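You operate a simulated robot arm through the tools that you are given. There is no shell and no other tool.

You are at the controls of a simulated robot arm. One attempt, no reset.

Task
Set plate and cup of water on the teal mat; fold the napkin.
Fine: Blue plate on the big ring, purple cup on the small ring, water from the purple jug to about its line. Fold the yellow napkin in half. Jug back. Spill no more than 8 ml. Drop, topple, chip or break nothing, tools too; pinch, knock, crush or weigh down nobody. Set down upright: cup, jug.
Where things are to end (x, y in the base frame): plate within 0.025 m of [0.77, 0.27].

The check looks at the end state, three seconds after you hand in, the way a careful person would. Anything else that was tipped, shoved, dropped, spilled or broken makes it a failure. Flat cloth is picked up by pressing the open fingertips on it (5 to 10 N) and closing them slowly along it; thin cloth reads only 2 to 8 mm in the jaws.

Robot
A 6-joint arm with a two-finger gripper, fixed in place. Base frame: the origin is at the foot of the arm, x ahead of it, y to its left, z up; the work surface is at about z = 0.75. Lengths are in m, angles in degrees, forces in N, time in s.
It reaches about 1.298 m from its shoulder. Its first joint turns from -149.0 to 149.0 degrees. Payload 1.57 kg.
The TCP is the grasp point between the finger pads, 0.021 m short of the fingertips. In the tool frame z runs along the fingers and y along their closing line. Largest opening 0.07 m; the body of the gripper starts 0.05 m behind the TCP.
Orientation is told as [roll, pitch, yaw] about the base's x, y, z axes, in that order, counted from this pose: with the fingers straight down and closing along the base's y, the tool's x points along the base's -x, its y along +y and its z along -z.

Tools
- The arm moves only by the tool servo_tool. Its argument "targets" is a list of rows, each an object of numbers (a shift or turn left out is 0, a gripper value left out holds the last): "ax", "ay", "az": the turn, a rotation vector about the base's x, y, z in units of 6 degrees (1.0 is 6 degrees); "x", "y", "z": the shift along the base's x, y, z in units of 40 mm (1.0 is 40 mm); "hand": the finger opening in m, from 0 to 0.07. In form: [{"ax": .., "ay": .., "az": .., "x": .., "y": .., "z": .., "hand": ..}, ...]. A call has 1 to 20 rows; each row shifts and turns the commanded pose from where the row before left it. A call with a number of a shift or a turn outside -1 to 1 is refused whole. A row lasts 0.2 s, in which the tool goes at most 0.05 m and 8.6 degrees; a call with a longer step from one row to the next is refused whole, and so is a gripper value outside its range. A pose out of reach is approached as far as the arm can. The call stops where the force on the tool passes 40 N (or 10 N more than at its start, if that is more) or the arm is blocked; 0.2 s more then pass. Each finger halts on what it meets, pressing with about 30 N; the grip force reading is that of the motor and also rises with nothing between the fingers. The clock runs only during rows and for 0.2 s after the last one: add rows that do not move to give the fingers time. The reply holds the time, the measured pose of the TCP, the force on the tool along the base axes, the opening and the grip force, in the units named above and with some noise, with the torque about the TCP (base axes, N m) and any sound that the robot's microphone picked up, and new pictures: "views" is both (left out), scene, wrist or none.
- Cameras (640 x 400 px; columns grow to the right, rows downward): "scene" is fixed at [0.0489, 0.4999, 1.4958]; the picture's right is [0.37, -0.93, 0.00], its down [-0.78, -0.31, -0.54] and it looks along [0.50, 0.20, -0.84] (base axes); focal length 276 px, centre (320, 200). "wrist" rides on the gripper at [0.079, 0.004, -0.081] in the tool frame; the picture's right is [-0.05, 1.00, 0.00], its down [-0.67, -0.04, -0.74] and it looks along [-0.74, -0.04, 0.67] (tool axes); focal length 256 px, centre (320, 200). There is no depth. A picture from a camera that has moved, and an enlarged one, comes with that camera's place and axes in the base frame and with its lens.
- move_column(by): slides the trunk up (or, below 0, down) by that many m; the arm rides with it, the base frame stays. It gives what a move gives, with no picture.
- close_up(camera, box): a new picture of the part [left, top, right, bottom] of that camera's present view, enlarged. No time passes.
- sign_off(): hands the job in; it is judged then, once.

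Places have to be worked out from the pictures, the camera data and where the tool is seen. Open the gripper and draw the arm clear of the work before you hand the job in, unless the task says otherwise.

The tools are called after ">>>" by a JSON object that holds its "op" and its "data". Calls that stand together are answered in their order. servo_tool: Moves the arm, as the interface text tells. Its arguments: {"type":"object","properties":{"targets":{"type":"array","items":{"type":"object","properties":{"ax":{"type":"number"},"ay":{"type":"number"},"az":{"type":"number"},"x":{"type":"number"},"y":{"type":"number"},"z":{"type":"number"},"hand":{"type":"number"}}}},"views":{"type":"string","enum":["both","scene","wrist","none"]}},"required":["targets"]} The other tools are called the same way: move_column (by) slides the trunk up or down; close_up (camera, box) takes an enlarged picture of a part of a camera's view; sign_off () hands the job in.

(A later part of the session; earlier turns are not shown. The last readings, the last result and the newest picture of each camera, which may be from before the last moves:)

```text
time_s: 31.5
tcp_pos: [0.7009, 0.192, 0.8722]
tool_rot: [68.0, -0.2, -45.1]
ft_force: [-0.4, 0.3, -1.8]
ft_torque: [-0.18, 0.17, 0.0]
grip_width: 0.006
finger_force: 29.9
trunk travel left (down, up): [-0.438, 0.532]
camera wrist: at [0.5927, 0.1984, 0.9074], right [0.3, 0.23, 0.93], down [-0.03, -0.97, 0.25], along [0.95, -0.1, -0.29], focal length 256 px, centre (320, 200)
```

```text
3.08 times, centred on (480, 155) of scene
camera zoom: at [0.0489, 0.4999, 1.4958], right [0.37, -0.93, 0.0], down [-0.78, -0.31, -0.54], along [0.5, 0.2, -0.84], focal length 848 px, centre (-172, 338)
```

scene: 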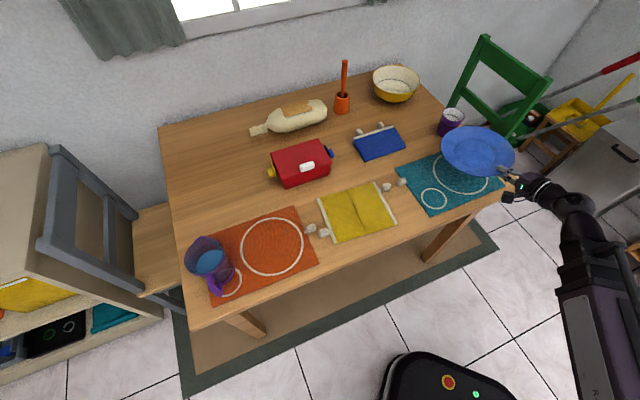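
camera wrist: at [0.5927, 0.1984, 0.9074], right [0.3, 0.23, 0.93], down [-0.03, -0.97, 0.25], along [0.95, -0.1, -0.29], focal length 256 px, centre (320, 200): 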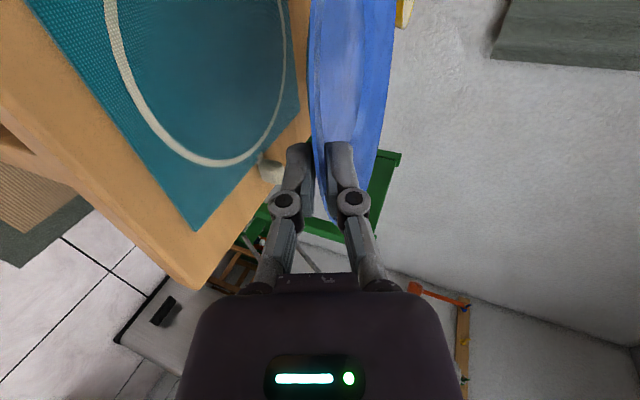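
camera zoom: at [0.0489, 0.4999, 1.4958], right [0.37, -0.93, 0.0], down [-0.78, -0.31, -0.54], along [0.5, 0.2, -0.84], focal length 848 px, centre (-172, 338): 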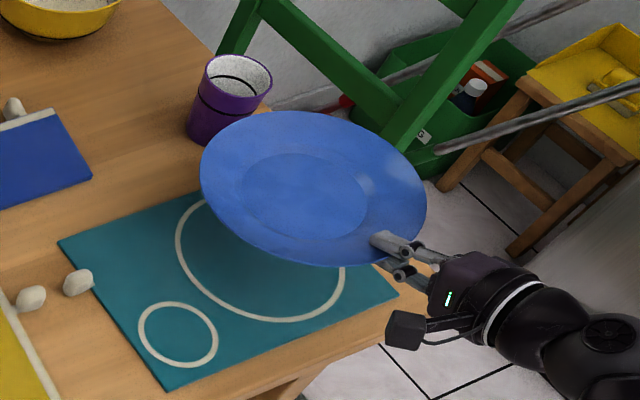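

The plate sags about 4° at its far side in the grip, so I'll tilt the tool back 4° to level it and nudge the position by a few mm. Then I'll lower most of the way.

>>> {"op": "servo_tool", "data": {"targets": [{"ax": -0.235, "ay": 0.235, "x": -0.02, "y": 0.05}, {"ax": -0.235, "ay": 0.235, "x": -0.02, "y": 0.05}, {}], "views": "none"}}

>>> {"op": "move_column", "data": {"by": -0.06}}

>>> {"op": "servo_tool", "data": {"targets": [{}]}}

>>> {"op": "close_up", "data": {"camera": "scene", "box": [400, 90, 560, 220]}}

```text
time_s: 32.3
tcp_pos: [0.6983, 0.1973, 0.8605]
tool_rot: [63.9, 0.0, -45.2]
ft_force: [0.3, -0.3, -2.9]
ft_torque: [-0.19, 0.19, -0.01]
grip_width: 0.006
finger_force: 29.5
out of reach, approached as far as the arm can: row 1, 2
trunk travel left (down, up): [-0.438, 0.532]
```

```text
time_s: 33.3
tcp_pos: [0.699, 0.1979, 0.8009]
tool_rot: [64.0, -0.2, -45.2]
ft_force: [0.4, -0.2, -2.3]
ft_torque: [-0.18, 0.14, 0.0]
grip_width: 0.0062
finger_force: 29.7
trunk travel left (down, up): [-0.378, 0.592]
```

```text
time_s: 33.7
tcp_pos: [0.6981, 0.1974, 0.801]
tool_rot: [64.0, -0.2, -45.2]
ft_force: [0.8, -0.4, -2.7]
ft_torque: [-0.17, 0.14, 0.02]
grip_width: 0.0059
finger_force: 29.9
trunk travel left (down, up): [-0.378, 0.592]
camera wrist: at [0.5918, 0.2048, 0.8408], right [0.35, 0.27, 0.9], down [-0.02, -0.96, 0.3], along [0.94, -0.12, -0.33], focal length 256 px, centre (320, 200)
```

scene: 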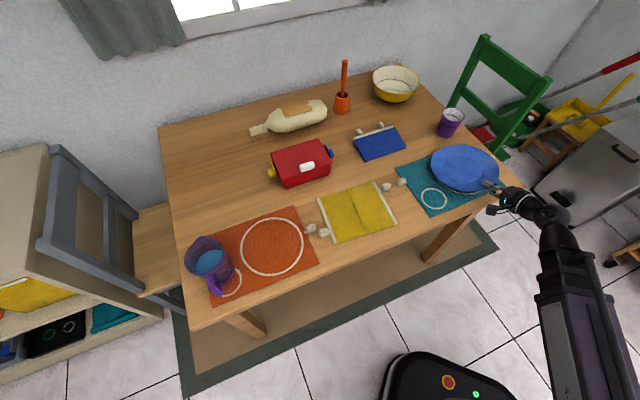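
wrist: 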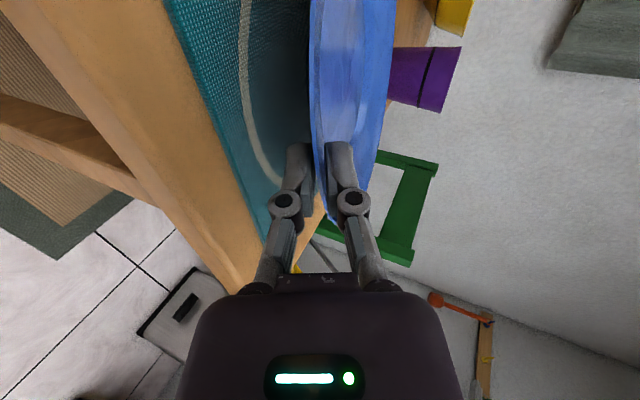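

```text
3.08 times, centred on (480, 155) of scene
camera zoom: at [0.0489, 0.4999, 1.4958], right [0.37, -0.93, 0.0], down [-0.78, -0.31, -0.54], along [0.5, 0.2, -0.84], focal length 848 px, centre (-172, 338)
```

zoom: 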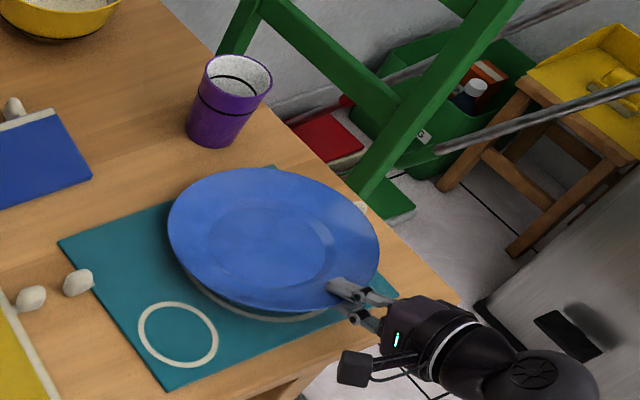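

I turned it the wrong way (tilt went to 64°), though nothing is touching yet. I'll rotate +8° about the table-edge axis to bring the plate level, which also raises it slightly.

>>> {"op": "servo_tool", "data": {"targets": [{"ax": 0.314, "ay": -0.314}, {"ax": 0.314, "ay": -0.314}, {"ax": 0.314, "ay": -0.314}, {}]}}

>>> {"op": "close_up", "data": {"camera": "scene", "box": [400, 90, 560, 220]}}

>>> {"op": "close_up", "data": {"camera": "wrist", "box": [200, 0, 440, 180]}}

```text
time_s: 34.7
tcp_pos: [0.6985, 0.1982, 0.8247]
tool_rot: [72.0, -0.2, -45.1]
ft_force: [0.1, 0.0, -2.7]
ft_torque: [-0.18, 0.13, -0.03]
grip_width: 0.0062
finger_force: 29.8
out of reach, approached as far as the arm can: row 1, 2, 3
trunk travel left (down, up): [-0.378, 0.592]
camera wrist: at [0.5888, 0.2016, 0.8545], right [0.25, 0.18, 0.95], down [-0.04, -0.98, 0.2], along [0.97, -0.09, -0.24], focal length 256 px, centre (320, 200)
```

scene: 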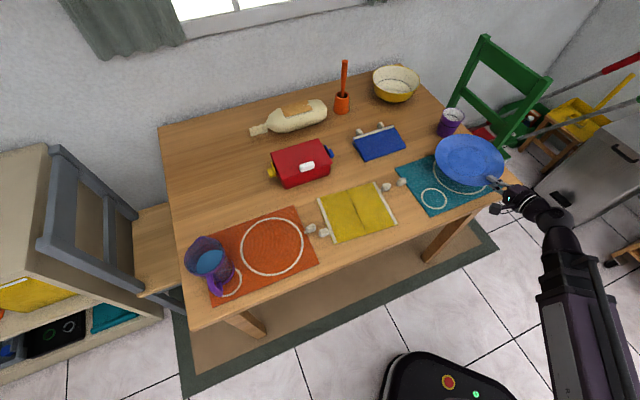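
wrist: 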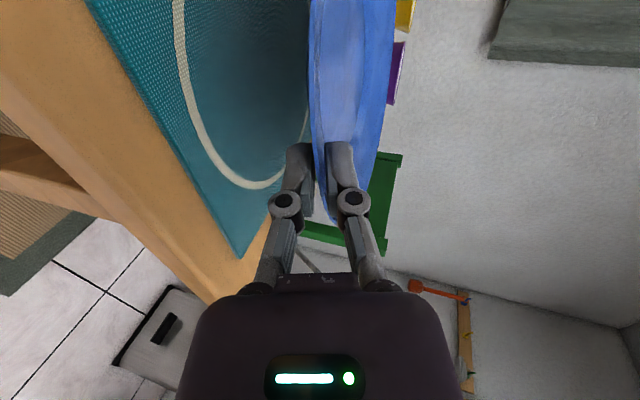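

```text
3.08 times, centred on (480, 155) of scene
camera zoom: at [0.0489, 0.4999, 1.4958], right [0.37, -0.93, 0.0], down [-0.78, -0.31, -0.54], along [0.5, 0.2, -0.84], focal length 848 px, centre (-172, 338)
```

zoom: 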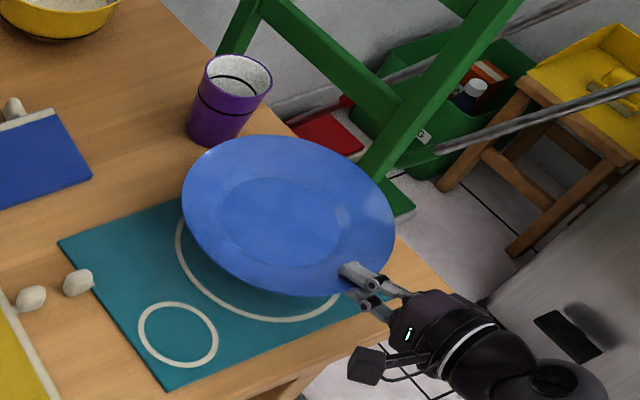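

```text
2.22 times, centred on (320, 90) of wrist
camera zoom: at [0.5888, 0.2016, 0.8545], right [0.25, 0.18, 0.95], down [-0.04, -0.98, 0.2], along [0.97, -0.09, -0.24], focal length 569 px, centre (320, 444)
```

zoom: 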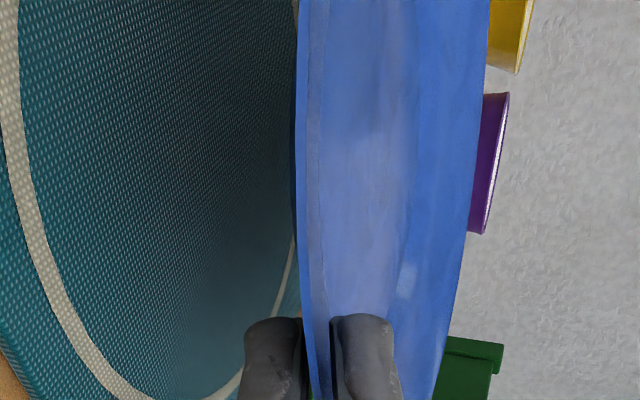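

The plate now looks level and centred within about 5 mm of the ring. I'll nudge −4 mm in y and lower to just above contact.

>>> {"op": "servo_tool", "data": {"targets": [{"x": 0.03, "y": -0.1}, {}], "views": "none"}}

>>> {"op": "move_column", "data": {"by": -0.036}}

>>> {"op": "servo_tool", "data": {"targets": [{}]}}

>>> {"op": "close_up", "data": {"camera": "wrist", "box": [200, 0, 440, 180]}}

>>> {"op": "close_up", "data": {"camera": "scene", "box": [400, 90, 560, 220]}}

```text
time_s: 35.3
tcp_pos: [0.6998, 0.193, 0.825]
tool_rot: [72.0, -0.1, -45.1]
ft_force: [-0.2, -0.3, -1.8]
ft_torque: [-0.18, 0.12, -0.02]
grip_width: 0.0064
finger_force: 30.0
trunk travel left (down, up): [-0.378, 0.592]
```

```text
time_s: 36.1
tcp_pos: [0.6983, 0.1928, 0.7893]
tool_rot: [72.0, -0.1, -45.1]
ft_force: [0.9, -0.2, -1.6]
ft_torque: [-0.18, 0.16, 0.01]
grip_width: 0.006
finger_force: 30.2
trunk travel left (down, up): [-0.342, 0.628]
```

```text
time_s: 36.5
tcp_pos: [0.6995, 0.1936, 0.7897]
tool_rot: [72.0, -0.1, -45.1]
ft_force: [-0.3, 0.1, -2.1]
ft_torque: [-0.18, 0.15, 0.03]
grip_width: 0.006
finger_force: 29.8
trunk travel left (down, up): [-0.342, 0.628]
camera wrist: at [0.5899, 0.1973, 0.8186], right [0.25, 0.18, 0.95], down [-0.04, -0.98, 0.2], along [0.97, -0.09, -0.24], focal length 256 px, centre (320, 200)
```

scene: 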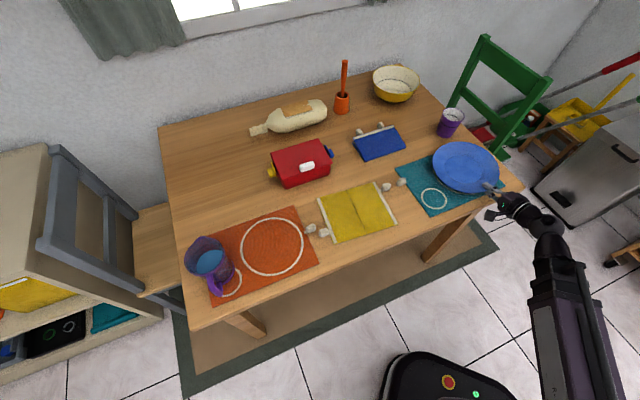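
wrist: 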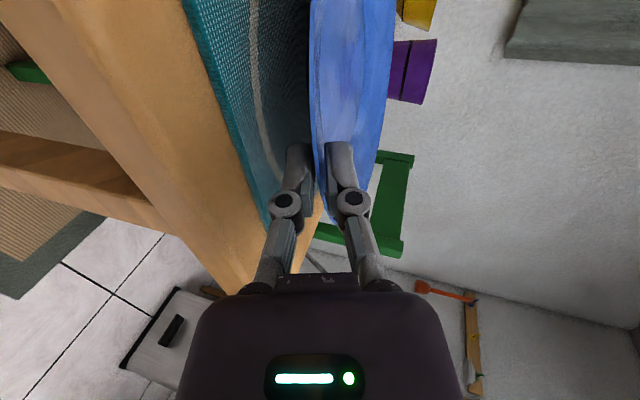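

```text
2.22 times, centred on (320, 90) of wrist
camera zoom: at [0.5899, 0.1973, 0.8186], right [0.25, 0.18, 0.95], down [-0.04, -0.98, 0.2], along [0.97, -0.09, -0.24], focal length 569 px, centre (320, 444)
```

zoom: 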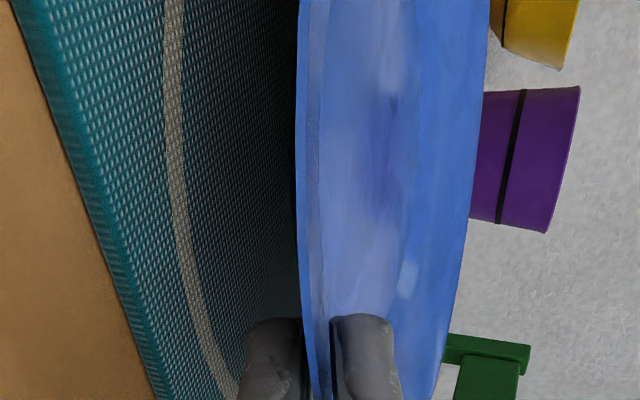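

```text
3.08 times, centred on (480, 155) of scene
camera zoom: at [0.0489, 0.4999, 1.4958], right [0.37, -0.93, 0.0], down [-0.78, -0.31, -0.54], along [0.5, 0.2, -0.84], focal length 848 px, centre (-172, 338)
```

zoom: 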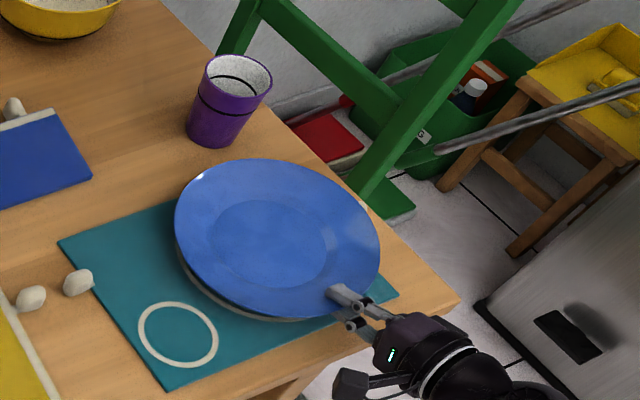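

Plate is within ~1 cm of the mat with no contact yet. I'll lower in small steps and watch the load.

>>> {"op": "move_column", "data": {"by": -0.005}}

>>> {"op": "move_column", "data": {"by": -0.002}}

```text
time_s: 37.1
tcp_pos: [0.6995, 0.1935, 0.7853]
tool_rot: [72.0, -0.1, -45.1]
ft_force: [-0.2, 0.3, -2.8]
ft_torque: [-0.15, 0.2, 0.01]
grip_width: 0.0059
finger_force: 30.1
trunk travel left (down, up): [-0.337, 0.633]
```

```text
time_s: 37.6
tcp_pos: [0.6988, 0.1937, 0.7816]
tool_rot: [72.0, -0.1, -45.0]
ft_force: [-0.5, -0.6, -2.7]
ft_torque: [-0.21, 0.16, 0.01]
grip_width: 0.0061
finger_force: 30.4
trunk travel left (down, up): [-0.335, 0.635]
```

>>> {"op": "move_column", "data": {"by": -0.002}}

>>> {"op": "move_column", "data": {"by": -0.001}}

```text
time_s: 38.1
tcp_pos: [0.6982, 0.194, 0.7801]
tool_rot: [72.0, -0.1, -45.2]
ft_force: [0.9, 0.8, -1.7]
ft_torque: [-0.19, 0.18, 0.02]
grip_width: 0.0059
finger_force: 30.5
trunk travel left (down, up): [-0.333, 0.637]
```

```text
time_s: 38.6
tcp_pos: [0.6992, 0.1921, 0.7791]
tool_rot: [72.0, 0.0, -45.1]
ft_force: [-0.3, -0.4, -1.6]
ft_torque: [-0.12, 0.18, 0.05]
grip_width: 0.006
finger_force: 30.1
trunk travel left (down, up): [-0.332, 0.638]
```

The load is starting to drop slightly at z≈0.779, so contact is close. I'll continue in 1 mm steps.

>>> {"op": "move_column", "data": {"by": -0.0015}}

>>> {"op": "move_column", "data": {"by": -0.001}}

>>> {"op": "close_up", "data": {"camera": "wrist", "box": [200, 0, 440, 180]}}

```text
time_s: 39.1
tcp_pos: [0.7004, 0.1927, 0.7774]
tool_rot: [72.1, -0.1, -45.1]
ft_force: [-0.3, -0.5, 1.1]
ft_torque: [0.08, 0.13, 0.07]
grip_width: 0.0062
finger_force: 30.2
trunk travel left (down, up): [-0.33, 0.64]
```

```text
time_s: 39.6
tcp_pos: [0.6988, 0.1919, 0.7777]
tool_rot: [72.1, 0.0, -45.1]
ft_force: [-1.8, -1.7, 3.3]
ft_torque: [0.14, 0.13, 0.1]
grip_width: 0.0059
finger_force: 30.0
trunk travel left (down, up): [-0.329, 0.641]
```

```text
2.22 times, centred on (320, 90) of wrist
camera zoom: at [0.5896, 0.1972, 0.8064], right [0.25, 0.18, 0.95], down [-0.04, -0.98, 0.2], along [0.97, -0.09, -0.24], focal length 569 px, centre (320, 444)
```

zoom: 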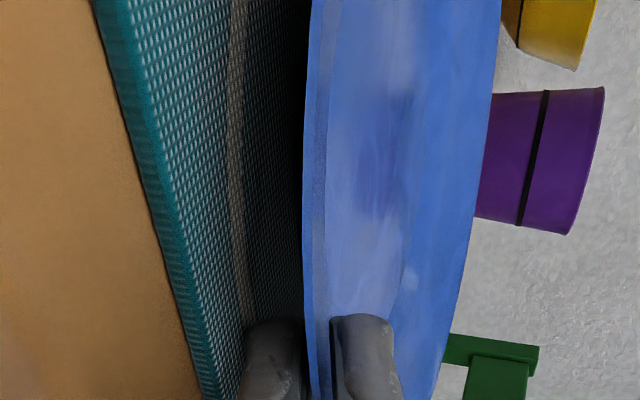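

The plate rests on the mat (upward reaction ~3 N). I'll open the fingers a little at a time.

>>> {"op": "servo_tool", "data": {"targets": [{"hand": 0.008}, {"hand": 0.01}, {"hand": 0.012}, {"hand": 0.014}, {}]}}

>>> {"op": "close_up", "data": {"camera": "wrist", "box": [200, 0, 440, 180]}}

```text
time_s: 40.8
tcp_pos: [0.7, 0.1932, 0.7764]
tool_rot: [72.0, -0.1, -45.1]
ft_force: [1.1, -0.5, 1.8]
ft_torque: [-0.01, -0.05, 0.0]
grip_width: 0.0135
finger_force: 0.0
trunk travel left (down, up): [-0.329, 0.641]
camera wrist: at [0.5897, 0.1973, 0.8062], right [0.25, 0.18, 0.95], down [-0.04, -0.98, 0.2], along [0.97, -0.09, -0.24], focal length 256 px, centre (320, 200)
```

scene: 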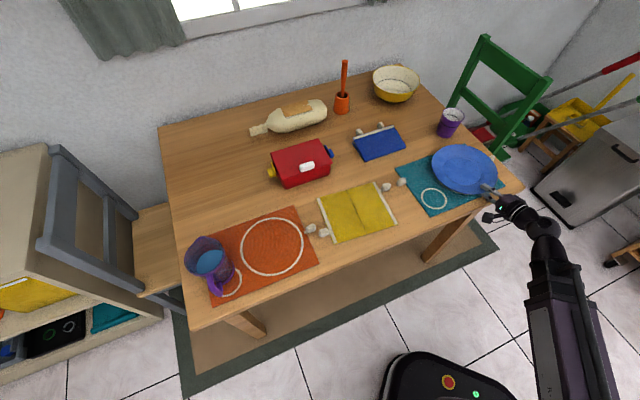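
wrist: 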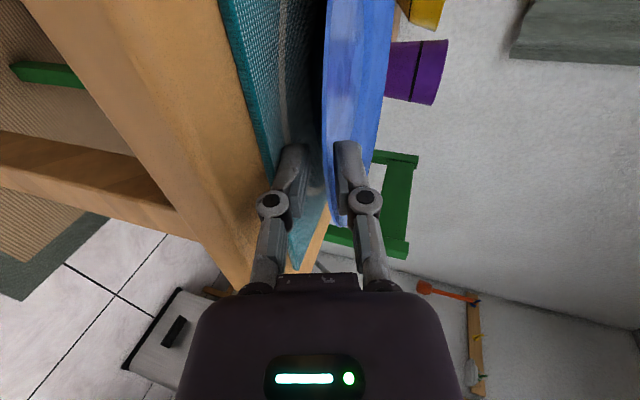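

```text
2.22 times, centred on (320, 90) of wrist
camera zoom: at [0.5897, 0.1973, 0.8062], right [0.25, 0.18, 0.95], down [-0.04, -0.98, 0.2], along [0.97, -0.09, -0.24], focal length 569 px, centre (320, 444)
```

zoom: 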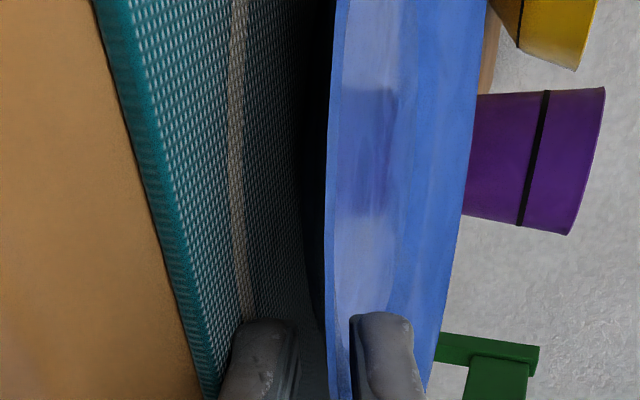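

On release the front rim rose ~5 mm as the plate levelled, so it's nearer the upper finger. I'll raise the trunk 3 mm and back out in small alternating steps along the rim slope.

>>> {"op": "move_column", "data": {"by": 0.003}}

>>> {"op": "close_up", "data": {"camera": "wrist", "box": [240, 80, 400, 200]}}

>>> {"op": "servo_tool", "data": {"targets": [{"x": -0.1, "y": -0.1}, {}], "views": "none"}}

>>> {"op": "close_up", "data": {"camera": "wrist", "box": [240, 80, 400, 200]}}

```text
time_s: 41.4
tcp_pos: [0.6992, 0.1934, 0.7795]
tool_rot: [72.0, -0.2, -45.0]
ft_force: [-0.2, 0.3, 0.6]
ft_torque: [0.01, -0.01, -0.02]
grip_width: 0.0137
finger_force: 0.0
trunk travel left (down, up): [-0.332, 0.638]
```

```text
3.33 times, centred on (320, 140) of wrist
camera zoom: at [0.5898, 0.1973, 0.8092], right [0.25, 0.18, 0.95], down [-0.04, -0.98, 0.2], along [0.97, -0.09, -0.24], focal length 853 px, centre (320, 400)
```

zoom: 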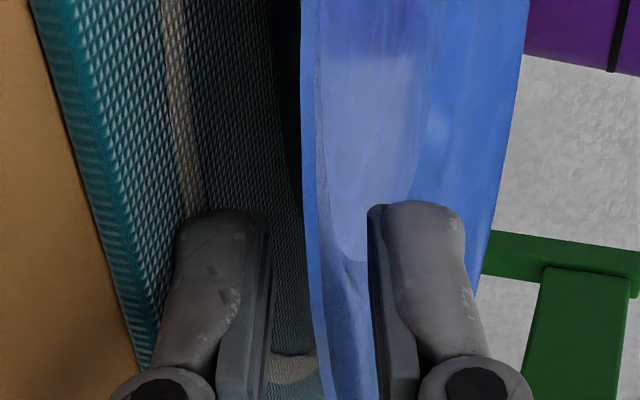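

```text
time_s: 42.0
tcp_pos: [0.6951, 0.1898, 0.7807]
tool_rot: [72.0, -0.1, -45.2]
ft_force: [-1.3, 0.0, 0.4]
ft_torque: [0.03, 0.03, 0.01]
grip_width: 0.014
finger_force: 0.1
trunk travel left (down, up): [-0.332, 0.638]
```

```text
3.33 times, centred on (320, 140) of wrist
camera zoom: at [0.5856, 0.1936, 0.8091], right [0.25, 0.18, 0.95], down [-0.04, -0.98, 0.2], along [0.97, -0.09, -0.24], focal length 853 px, centre (320, 400)
```

zoom: 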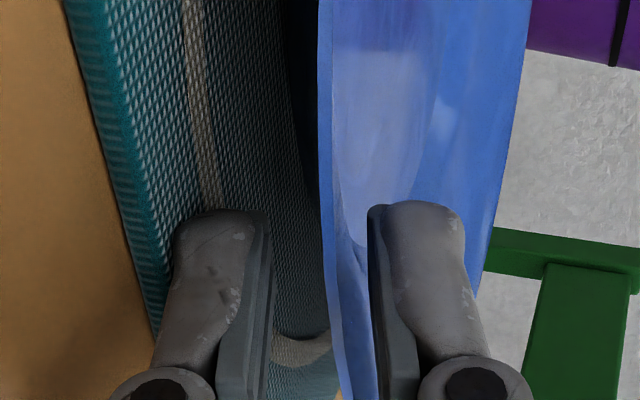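

Clearances are good on both sides, so I'll continue: raise 3 mm, back 8 mm, raise 3 mm, back 12 mm.

>>> {"op": "move_column", "data": {"by": 0.004}}

>>> {"op": "servo_tool", "data": {"targets": [{"x": -0.14, "y": -0.14}, {}], "views": "none"}}

>>> {"op": "close_up", "data": {"camera": "wrist", "box": [240, 80, 400, 200]}}

```text
time_s: 42.5
tcp_pos: [0.6956, 0.1899, 0.7832]
tool_rot: [72.0, -0.1, -45.2]
ft_force: [1.1, 0.3, -0.6]
ft_torque: [0.0, -0.03, -0.01]
grip_width: 0.0136
finger_force: 0.0
trunk travel left (down, up): [-0.336, 0.634]
```

```text
time_s: 43.1
tcp_pos: [0.691, 0.1844, 0.7837]
tool_rot: [72.0, -0.1, -45.0]
ft_force: [-0.5, 0.3, 0.7]
ft_torque: [0.01, -0.04, 0.01]
grip_width: 0.0141
finger_force: 0.1
trunk travel left (down, up): [-0.336, 0.634]
```

```text
3.33 times, centred on (320, 140) of wrist
camera zoom: at [0.5811, 0.1886, 0.8131], right [0.25, 0.18, 0.95], down [-0.04, -0.98, 0.2], along [0.97, -0.09, -0.24], focal length 853 px, centre (320, 400)
```

zoom: 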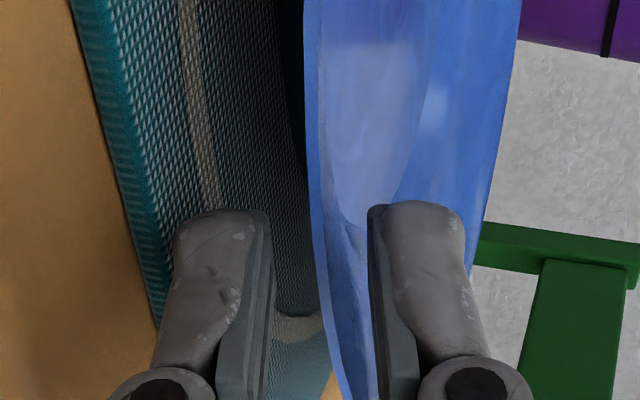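

The rim passes cleanly between the fingers with the tips about 8 mm from exit, so I'll back out 5 cm.

>>> {"op": "servo_tool", "data": {"targets": [{"x": -0.18, "y": -0.18}, {"x": -0.18, "y": -0.18}, {"x": -0.25, "y": -0.25}, {"x": -0.25, "y": -0.25}, {}]}}

>>> {"op": "close_up", "data": {"camera": "scene", "box": [400, 90, 560, 220]}}

```text
time_s: 44.3
tcp_pos: [0.6627, 0.1482, 0.7838]
tool_rot: [72.0, -0.1, -45.0]
ft_force: [0.4, 1.0, 0.2]
ft_torque: [0.01, -0.01, -0.02]
grip_width: 0.0139
finger_force: 0.1
out of reach, approached as far as the arm can: row 4
trunk travel left (down, up): [-0.336, 0.634]
camera wrist: at [0.5529, 0.1528, 0.8131], right [0.25, 0.18, 0.95], down [-0.04, -0.98, 0.2], along [0.97, -0.09, -0.24], focal length 256 px, centre (320, 200)
```

scene: 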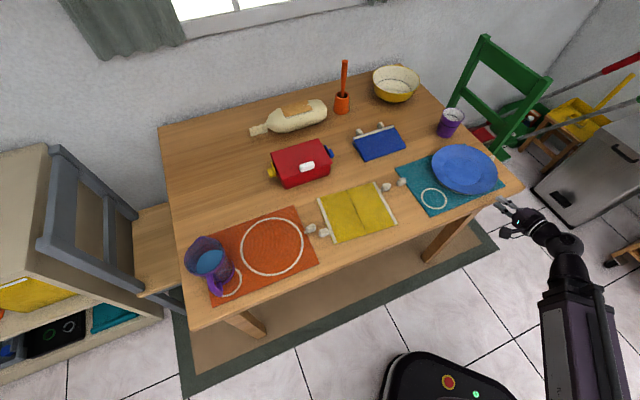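
wrist: 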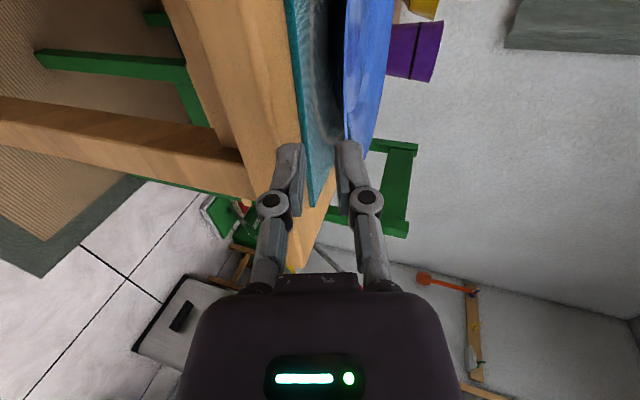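

```text
3.08 times, centred on (480, 155) of scene
camera zoom: at [0.0489, 0.4999, 1.4958], right [0.37, -0.93, 0.0], down [-0.78, -0.31, -0.54], along [0.5, 0.2, -0.84], focal length 848 px, centre (-172, 338)
```

zoom: 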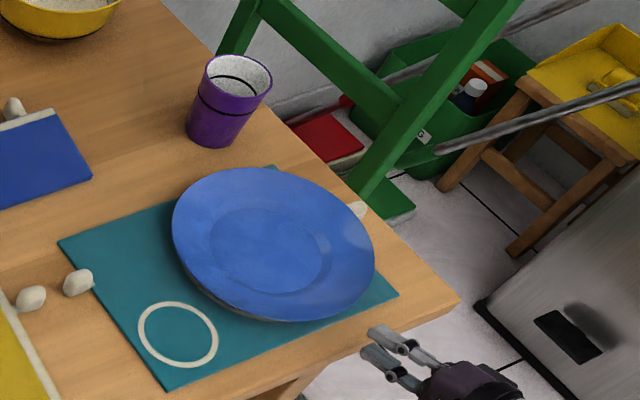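

The plate sits at about (0.768, 0.273), within ~4 mm of target. Next is the cup: I'll raise the trunk, then turn the fingers straight down while moving over the cup to look at it.

>>> {"op": "move_column", "data": {"by": 0.28}}

>>> {"op": "servo_tool", "data": {"targets": [{"ax": -0.707, "ay": 0.707, "x": 0.6, "y": 0.42, "hand": 0.03}, {"ax": -0.707, "ay": 0.707, "x": 0.6, "y": 0.42}, {"ax": -0.707, "ay": 0.707, "x": 0.6, "y": 0.42}, {"ax": -0.707, "ay": 0.707, "x": 0.6, "y": 0.42}, {"ax": -0.707, "ay": 0.707, "x": 0.6, "y": 0.42}, {"ax": -0.707, "ay": 0.707, "x": 0.6, "y": 0.42}, {"ax": -0.707, "ay": 0.707, "x": 0.6, "y": 0.42}, {"ax": -0.707, "ay": 0.707, "x": 0.6, "y": 0.42}, {"ax": -0.707, "ay": 0.707, "x": 0.6, "y": 0.42}, {"ax": -0.707, "ay": 0.707, "x": 0.6, "y": 0.42}, {"ax": -0.707, "ay": 0.707, "x": 0.5, "y": 0.42}, {"ax": -0.707, "ay": 0.707, "x": 0.5, "y": 0.42}, {}]}}

```text
time_s: 47.1
tcp_pos: [0.6621, 0.1493, 1.0636]
tool_rot: [71.9, -0.1, -45.0]
ft_force: [0.0, 0.0, -0.4]
ft_torque: [-0.04, -0.01, -0.03]
grip_width: 0.014
finger_force: 0.1
trunk travel left (down, up): [-0.616, 0.354]
```

```text
time_s: 49.9
tcp_pos: [0.9425, 0.3486, 0.9343]
tool_rot: [-0.1, -0.2, -44.8]
ft_force: [0.2, -0.5, 0.4]
ft_torque: [0.01, 0.0, 0.02]
grip_width: 0.0299
finger_force: 0.1
out of reach, approached as far as the arm can: row 1, 2, 3, 4, 5, 6, 7, 8, 9, 10
trunk travel left (down, up): [-0.616, 0.354]
camera wrist: at [0.8894, 0.4101, 1.0166], right [0.74, 0.67, 0.0], down [0.45, -0.49, 0.75], along [0.5, -0.55, -0.67], focal length 256 px, centre (320, 200)
```

scene: 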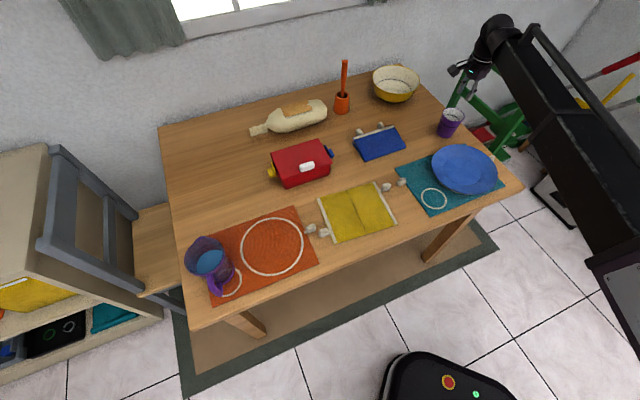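
wrist: 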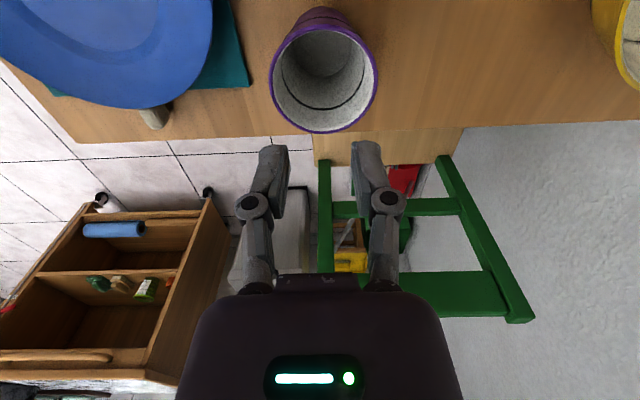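

The cup's rim centre triangulates to about (0.942, 0.355), z≈0.837, diameter ~76 mm, with a tapered wall. I'll pinch the wall on the side facing the front edge, one finger inside. I'll tilt 8° to match the taper, move over that wall, and lower to just above the rim.

>>> {"op": "servo_tool", "data": {"targets": [{"ax": 0.47, "ay": -0.47, "x": -0.32, "y": -0.23}, {"ax": 0.47, "ay": -0.47, "x": -0.32, "y": -0.23}, {}], "views": "none"}}

>>> {"op": "move_column", "data": {"by": -0.07}}

>>> {"op": "servo_tool", "data": {"targets": [{}]}}

>>> {"op": "close_up", "data": {"camera": "wrist", "box": [200, 40, 440, 220]}}

```text
time_s: 50.7
tcp_pos: [0.9168, 0.3304, 0.9372]
tool_rot: [8.0, -0.1, -44.9]
ft_force: [-0.1, 0.9, 0.3]
ft_torque: [0.0, 0.05, -0.01]
grip_width: 0.0299
finger_force: 0.0
trunk travel left (down, up): [-0.616, 0.354]
```

```text
time_s: 51.8
tcp_pos: [0.9162, 0.3319, 0.8671]
tool_rot: [8.1, -0.1, -44.9]
ft_force: [-0.4, 0.4, 0.1]
ft_torque: [0.0, 0.02, 0.02]
grip_width: 0.0298
finger_force: 0.0
trunk travel left (down, up): [-0.546, 0.424]
```

```text
time_s: 52.2
tcp_pos: [0.9177, 0.33, 0.8676]
tool_rot: [8.1, 0.0, -44.9]
ft_force: [-1.1, -0.5, 0.0]
ft_torque: [0.01, 0.0, 0.01]
grip_width: 0.0302
finger_force: 0.1
trunk travel left (down, up): [-0.546, 0.424]
camera wrist: at [0.8559, 0.3826, 0.9482], right [0.74, 0.66, 0.14], down [0.37, -0.57, 0.73], along [0.57, -0.49, -0.67], focal length 256 px, centre (320, 200)
```

scene: 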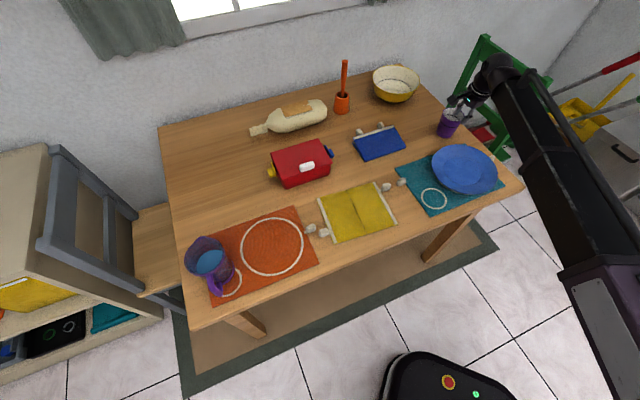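
wrist: 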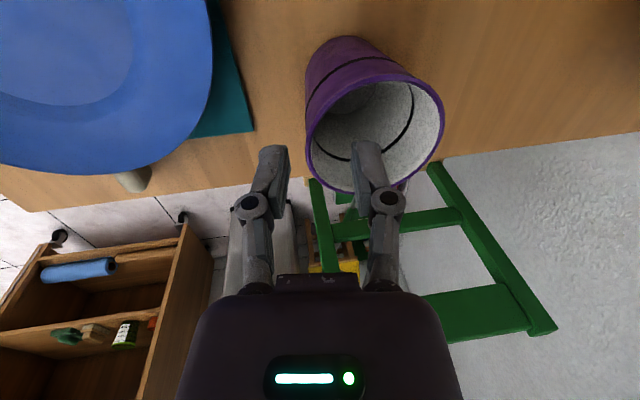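

```text
2.22 times, centred on (320, 130) of wrist
camera zoom: at [0.8559, 0.3826, 0.9482], right [0.74, 0.66, 0.14], down [0.37, -0.57, 0.73], along [0.57, -0.49, -0.67], focal length 569 px, centre (320, 356)
```

zoom: 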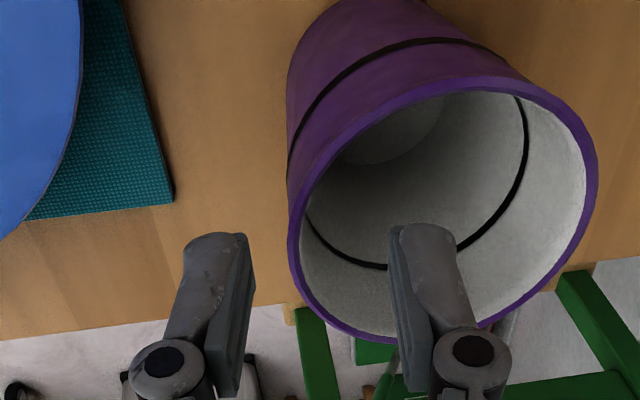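

The rim's left edge lines up midway between the fingers, with one finger over the inside and one outside. I'll descend 38 mm and look again.

>>> {"op": "move_column", "data": {"by": -0.038}}

>>> {"op": "close_up", "data": {"camera": "wrist", "box": [200, 40, 440, 220]}}

```text
time_s: 53.0
tcp_pos: [0.9166, 0.3304, 0.8284]
tool_rot: [8.0, -0.1, -44.9]
ft_force: [-0.4, 0.7, 0.9]
ft_torque: [-0.03, 0.02, -0.02]
grip_width: 0.03
finger_force: 0.0
trunk travel left (down, up): [-0.508, 0.462]
```

```text
2.22 times, centred on (320, 130) of wrist
camera zoom: at [0.8558, 0.3826, 0.9103], right [0.74, 0.66, 0.14], down [0.37, -0.57, 0.73], along [0.57, -0.49, -0.67], focal length 569 px, centre (320, 356)
```

zoom: 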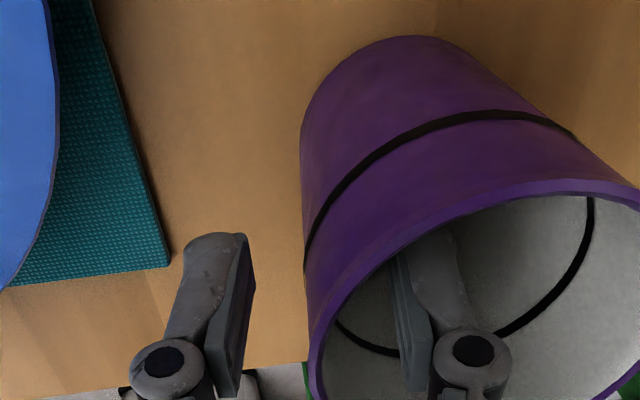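

The wall is between the fingers, nearly centred, so I'll close on it gently.

>>> {"op": "servo_tool", "data": {"targets": [{"hand": 0.02}, {"hand": 0.012}, {"hand": 0.008}, {"hand": 0.005}, {"hand": 0.0}, {}, {}], "views": "wrist"}}

```text
time_s: 54.6
tcp_pos: [0.9165, 0.3303, 0.8293]
tool_rot: [7.9, -0.2, -44.9]
ft_force: [-0.6, -0.3, 0.2]
ft_torque: [-0.01, -0.01, -0.02]
grip_width: 0.006
finger_force: 29.6
trunk travel left (down, up): [-0.508, 0.462]
camera wrist: at [0.8559, 0.3827, 0.9101], right [0.74, 0.66, 0.14], down [0.37, -0.57, 0.73], along [0.57, -0.49, -0.67], focal length 256 px, centre (320, 200)
```

wrist: 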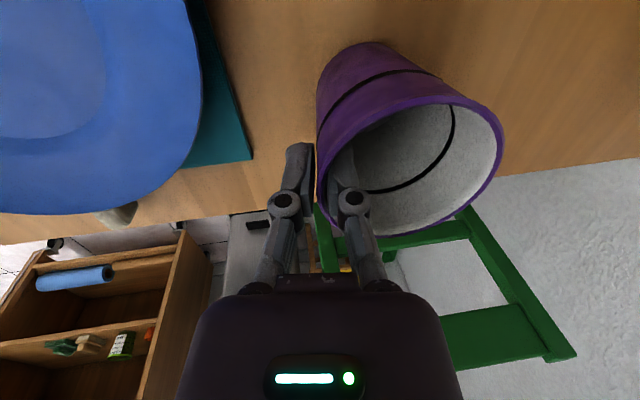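

The cup wall is gripped (6 mm). I'll lift 10 cm and check the load and that the cup hangs straight.

>>> {"op": "move_column", "data": {"by": 0.1}}

>>> {"op": "servo_tool", "data": {"targets": [{}]}}

```text
time_s: 56.0
tcp_pos: [0.9178, 0.3301, 0.9283]
tool_rot: [8.0, -0.1, -44.9]
ft_force: [-0.7, -0.2, 0.1]
ft_torque: [0.01, 0.02, -0.01]
grip_width: 0.0058
finger_force: 30.1
trunk travel left (down, up): [-0.608, 0.362]
```

```text
time_s: 56.4
tcp_pos: [0.9166, 0.3298, 0.9285]
tool_rot: [8.0, -0.1, -44.9]
ft_force: [-0.1, 0.0, -0.7]
ft_torque: [-0.03, 0.04, 0.01]
grip_width: 0.0059
finger_force: 30.0
trunk travel left (down, up): [-0.608, 0.362]
camera wrist: at [0.856, 0.3826, 1.0101], right [0.74, 0.66, 0.14], down [0.37, -0.57, 0.73], along [0.57, -0.49, -0.67], focal length 256 px, centre (320, 200)
```

scene: 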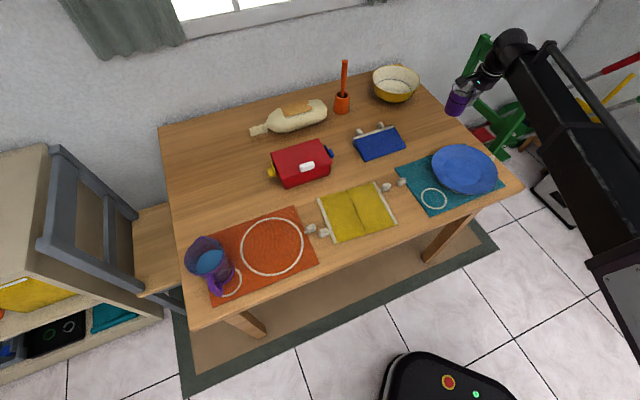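
wrist: 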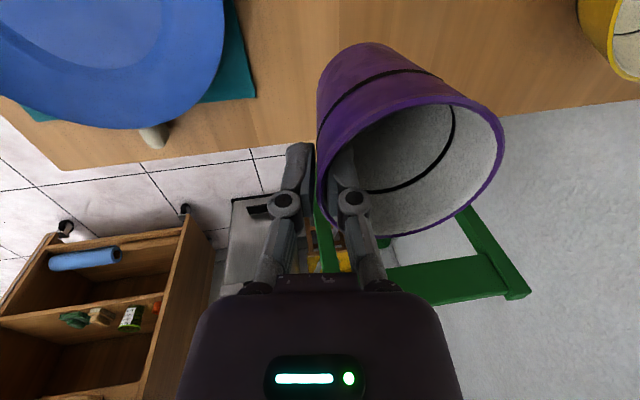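

The cup lifted straight with a small load. I'll carry it to above the small ring at about (0.632, 0.339).

>>> {"op": "servo_tool", "data": {"targets": [{"x": -0.3, "y": -0.03}, {"x": -0.65, "y": -0.03}, {"x": -0.65, "y": -0.03}, {"x": -0.65, "y": -0.03}, {"x": -0.65, "y": -0.03}, {"x": -0.65, "y": -0.03}, {"x": -0.65, "y": -0.03}, {"x": -0.65, "y": -0.03}, {"x": -0.65, "y": -0.03}, {"x": -0.65, "y": -0.03}, {"x": -0.65, "y": -0.03}, {"x": -0.65, "y": -0.03}, {"x": -0.3, "y": -0.03}, {}]}}

>>> {"op": "close_up", "data": {"camera": "scene", "box": [360, 100, 520, 230]}}

```text
time_s: 59.4
tcp_pos: [0.6065, 0.3158, 0.9279]
tool_rot: [8.0, -0.1, -45.0]
ft_force: [-0.7, -0.2, -1.4]
ft_torque: [0.0, 0.02, -0.01]
grip_width: 0.0059
finger_force: 30.1
trunk travel left (down, up): [-0.608, 0.362]
camera wrist: at [0.5452, 0.3683, 1.0102], right [0.74, 0.66, 0.14], down [0.37, -0.57, 0.73], along [0.57, -0.49, -0.66], focal length 256 px, centre (320, 200)
```

scene: 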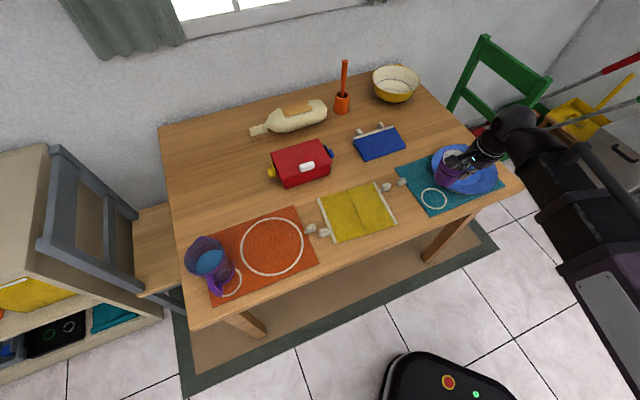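
wrist: 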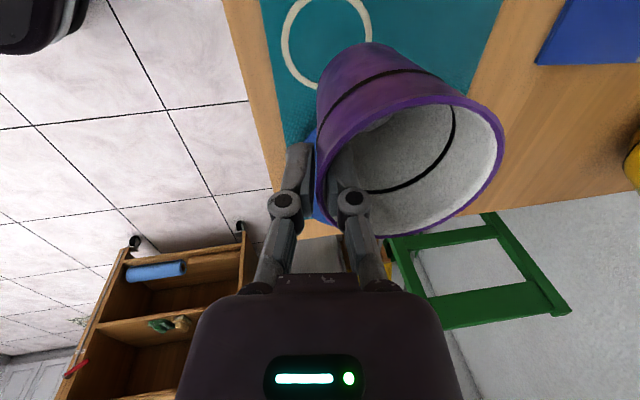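

```text
3.08 times, centred on (440, 165) of scene
camera zoom: at [0.0489, 0.4999, 1.4958], right [0.37, -0.93, 0.0], down [-0.78, -0.31, -0.54], along [0.5, 0.2, -0.84], focal length 848 px, centre (-49, 308)
```

zoom: 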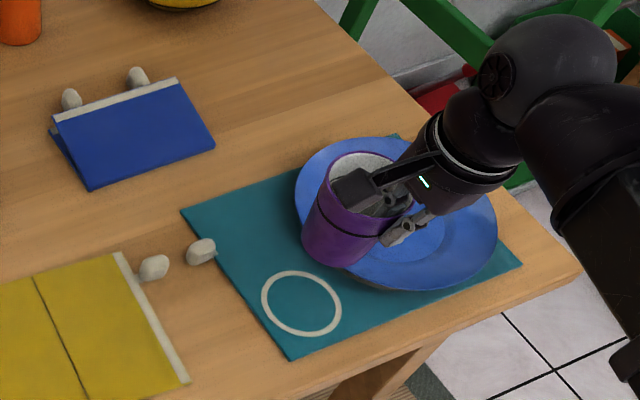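

The cup axis projects to about (0.632, 0.34) over the ring. I'll lower most of the way, then check.

>>> {"op": "move_column", "data": {"by": -0.088}}

>>> {"op": "close_up", "data": {"camera": "scene", "box": [380, 120, 500, 220]}}

>>> {"op": "close_up", "data": {"camera": "wrist", "box": [200, 0, 520, 220]}}

```text
time_s: 60.6
tcp_pos: [0.6066, 0.3157, 0.8409]
tool_rot: [7.9, -0.1, -45.0]
ft_force: [-0.3, -1.0, -0.5]
ft_torque: [-0.03, 0.05, -0.03]
grip_width: 0.006
finger_force: 30.0
trunk travel left (down, up): [-0.52, 0.45]
```

```text
4.00 times, centred on (440, 170) of scene
camera zoom: at [0.0489, 0.4999, 1.4958], right [0.37, -0.93, 0.0], down [-0.78, -0.31, -0.54], along [0.5, 0.2, -0.84], focal length 1102 px, centre (-160, 320)
```

zoom: 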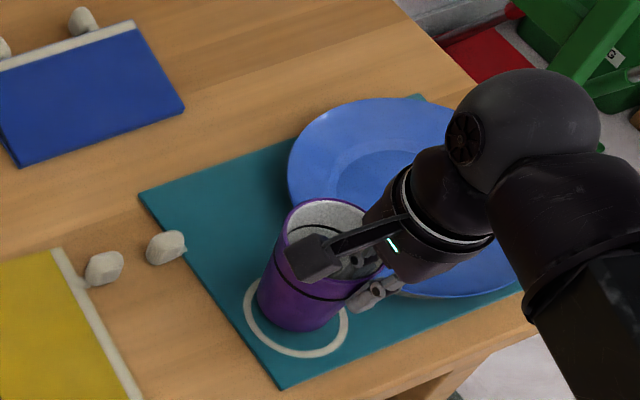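

```text
1.82 times, centred on (360, 110) of wrist
camera zoom: at [0.5453, 0.3681, 0.9223], right [0.74, 0.66, 0.14], down [0.37, -0.57, 0.73], along [0.57, -0.49, -0.67], focal length 465 px, centre (247, 364)
```

zoom: 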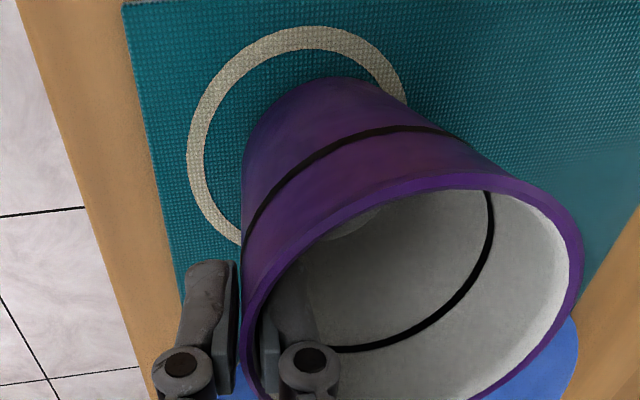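

The cup is about 10 mm above the mat and nearly centred. I'll shift −3 mm in x and lower in small steps to touchdown.

>>> {"op": "servo_tool", "data": {"targets": [{"x": -0.075}, {}], "views": "none"}}

>>> {"op": "move_column", "data": {"by": -0.006}}

>>> {"op": "move_column", "data": {"by": -0.002}}

>>> {"op": "move_column", "data": {"by": -0.0015}}

```text
time_s: 61.2
tcp_pos: [0.6034, 0.315, 0.8406]
tool_rot: [8.0, -0.1, -44.9]
ft_force: [0.5, -0.3, -0.9]
ft_torque: [0.04, 0.01, -0.03]
grip_width: 0.0056
finger_force: 30.0
trunk travel left (down, up): [-0.52, 0.45]
```

```text
time_s: 61.7
tcp_pos: [0.6037, 0.3153, 0.8338]
tool_rot: [8.0, -0.1, -44.9]
ft_force: [0.2, -0.5, -1.0]
ft_torque: [-0.01, -0.02, -0.01]
grip_width: 0.0059
finger_force: 30.0
trunk travel left (down, up): [-0.514, 0.456]
```

```text
time_s: 62.2
tcp_pos: [0.6035, 0.3153, 0.8334]
tool_rot: [7.9, 0.0, -44.9]
ft_force: [0.7, -0.5, 8.9]
ft_torque: [0.17, -0.07, 0.0]
grip_width: 0.0061
finger_force: 30.5
trunk travel left (down, up): [-0.512, 0.458]
```

```text
time_s: 62.8
tcp_pos: [0.6017, 0.3141, 0.8333]
tool_rot: [8.0, -0.1, -44.9]
ft_force: [-1.0, -3.4, 21.0]
ft_torque: [0.13, -0.07, -0.07]
grip_width: 0.0058
finger_force: 30.5
trunk travel left (down, up): [-0.511, 0.459]
```

Touchdown happened at z≈0.833 and the load reached 21 N, so I'll relieve it by 2.5 mm before opening.

>>> {"op": "move_column", "data": {"by": 0.0025}}

>>> {"op": "servo_tool", "data": {"targets": [{"hand": 0.01}, {"hand": 0.014}, {"hand": 0.02}, {"hand": 0.026}, {}]}}

>>> {"op": "close_up", "data": {"camera": "wrist", "box": [200, 0, 520, 220]}}

```text
time_s: 63.3
tcp_pos: [0.6019, 0.3168, 0.834]
tool_rot: [8.0, 0.0, -44.9]
ft_force: [0.5, 0.3, -0.3]
ft_torque: [-0.03, -0.01, 0.03]
grip_width: 0.006
finger_force: 29.9
trunk travel left (down, up): [-0.513, 0.457]
```

```text
time_s: 64.5
tcp_pos: [0.6032, 0.3158, 0.8335]
tool_rot: [8.1, -0.2, -44.9]
ft_force: [0.3, 0.5, -1.1]
ft_torque: [-0.02, 0.02, 0.02]
grip_width: 0.026
finger_force: 0.0
trunk travel left (down, up): [-0.513, 0.457]
camera wrist: at [0.5419, 0.368, 0.9152], right [0.74, 0.66, 0.14], down [0.37, -0.57, 0.73], along [0.57, -0.49, -0.67], focal length 256 px, centre (320, 200)
```

scene: 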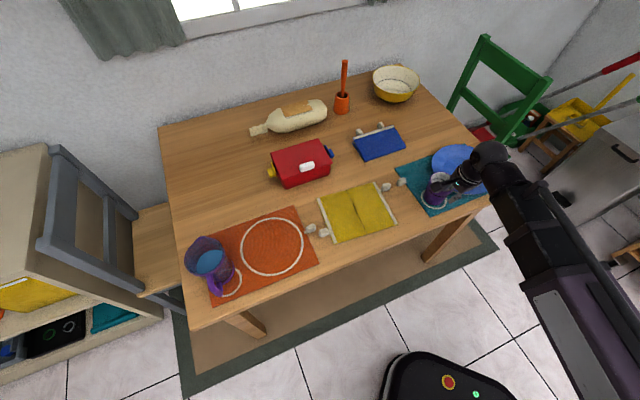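
wrist: 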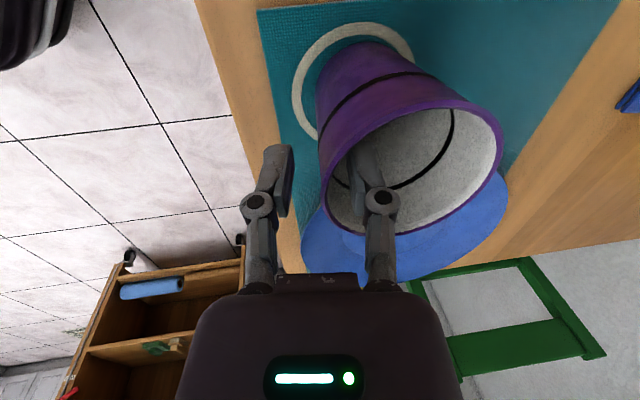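

```text
1.82 times, centred on (360, 110) of wrist
camera zoom: at [0.5419, 0.368, 0.9152], right [0.74, 0.66, 0.14], down [0.37, -0.57, 0.73], along [0.57, -0.49, -0.67], focal length 465 px, centre (247, 364)
```

zoom: 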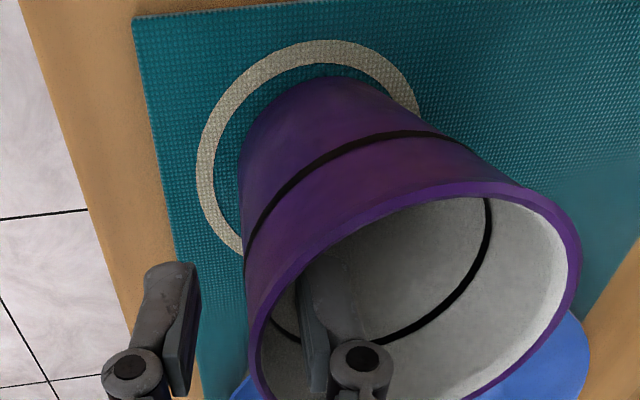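

The cup stands inside the small ring and is released. I'll raise clear, then turn to yaw +45° while moving toward the jug handle with a 20° forward tilt.

>>> {"op": "move_column", "data": {"by": 0.14}}

>>> {"op": "servo_tool", "data": {"targets": [{"ax": -0.47, "ay": 0.47}, {"ax": -0.47, "ay": 0.47, "hand": 0.05}, {"az": 1, "x": -0.7, "y": 0.6}, {"az": 1, "x": -0.7, "y": 0.6}, {"az": 1, "x": -0.7, "y": 0.6}, {"az": 1, "x": -0.7, "y": 0.6}, {"az": 1, "x": -0.7, "y": 0.6}, {"az": 1, "x": -0.7, "y": 0.6}, {"az": 1, "x": -0.7, "y": 0.6}, {"az": 1, "x": -0.7, "y": 0.6}, {"az": 1, "x": -0.7, "y": 0.6}, {"az": 1, "x": -0.7, "y": 0.6}, {"az": 1, "x": -0.7, "y": 0.6}, {"az": 1, "x": -0.7, "y": 0.6}, {"az": 1, "x": -0.7, "y": 0.6}, {"az": 1, "x": -0.7, "y": 0.6}, {"az": 1, "x": -0.7, "y": 0.6}, {}]}}

```text
time_s: 66.2
tcp_pos: [0.6037, 0.3158, 0.9736]
tool_rot: [8.0, -0.1, -45.0]
ft_force: [0.5, 0.1, -0.6]
ft_torque: [-0.02, 0.0, 0.04]
grip_width: 0.0261
finger_force: 0.0
trunk travel left (down, up): [-0.653, 0.317]
```

```text
time_s: 70.0
tcp_pos: [0.1814, 0.6783, 0.9725]
tool_rot: [0.0, -0.1, 45.3]
ft_force: [0.1, 0.7, -0.5]
ft_torque: [0.03, -0.01, -0.01]
grip_width: 0.0501
finger_force: 0.0
trunk travel left (down, up): [-0.653, 0.317]
camera wrist: at [0.1229, 0.6258, 1.0536], right [-0.67, 0.74, 0.0], down [0.49, 0.45, 0.75], along [0.55, 0.5, -0.67], focal length 256 px, centre (320, 200)
```

scene: 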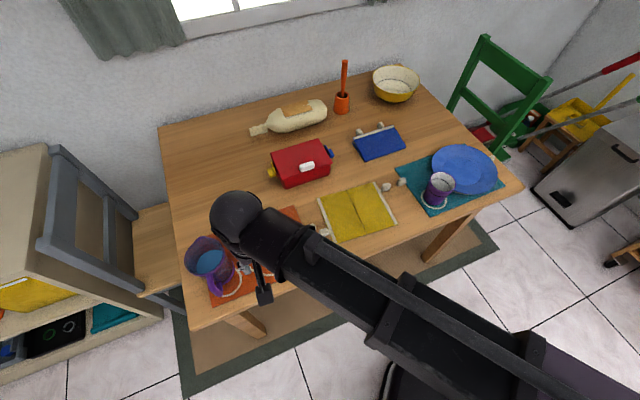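
wrist: 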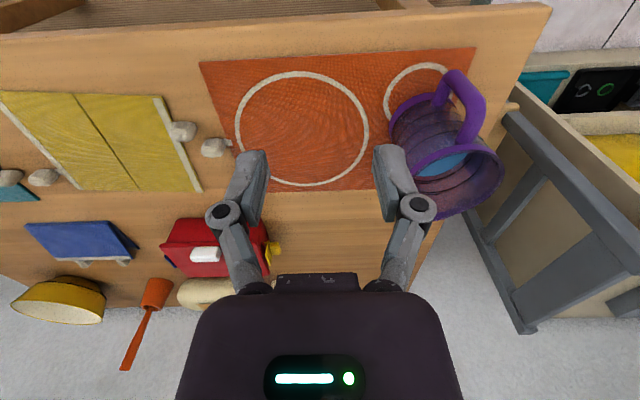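

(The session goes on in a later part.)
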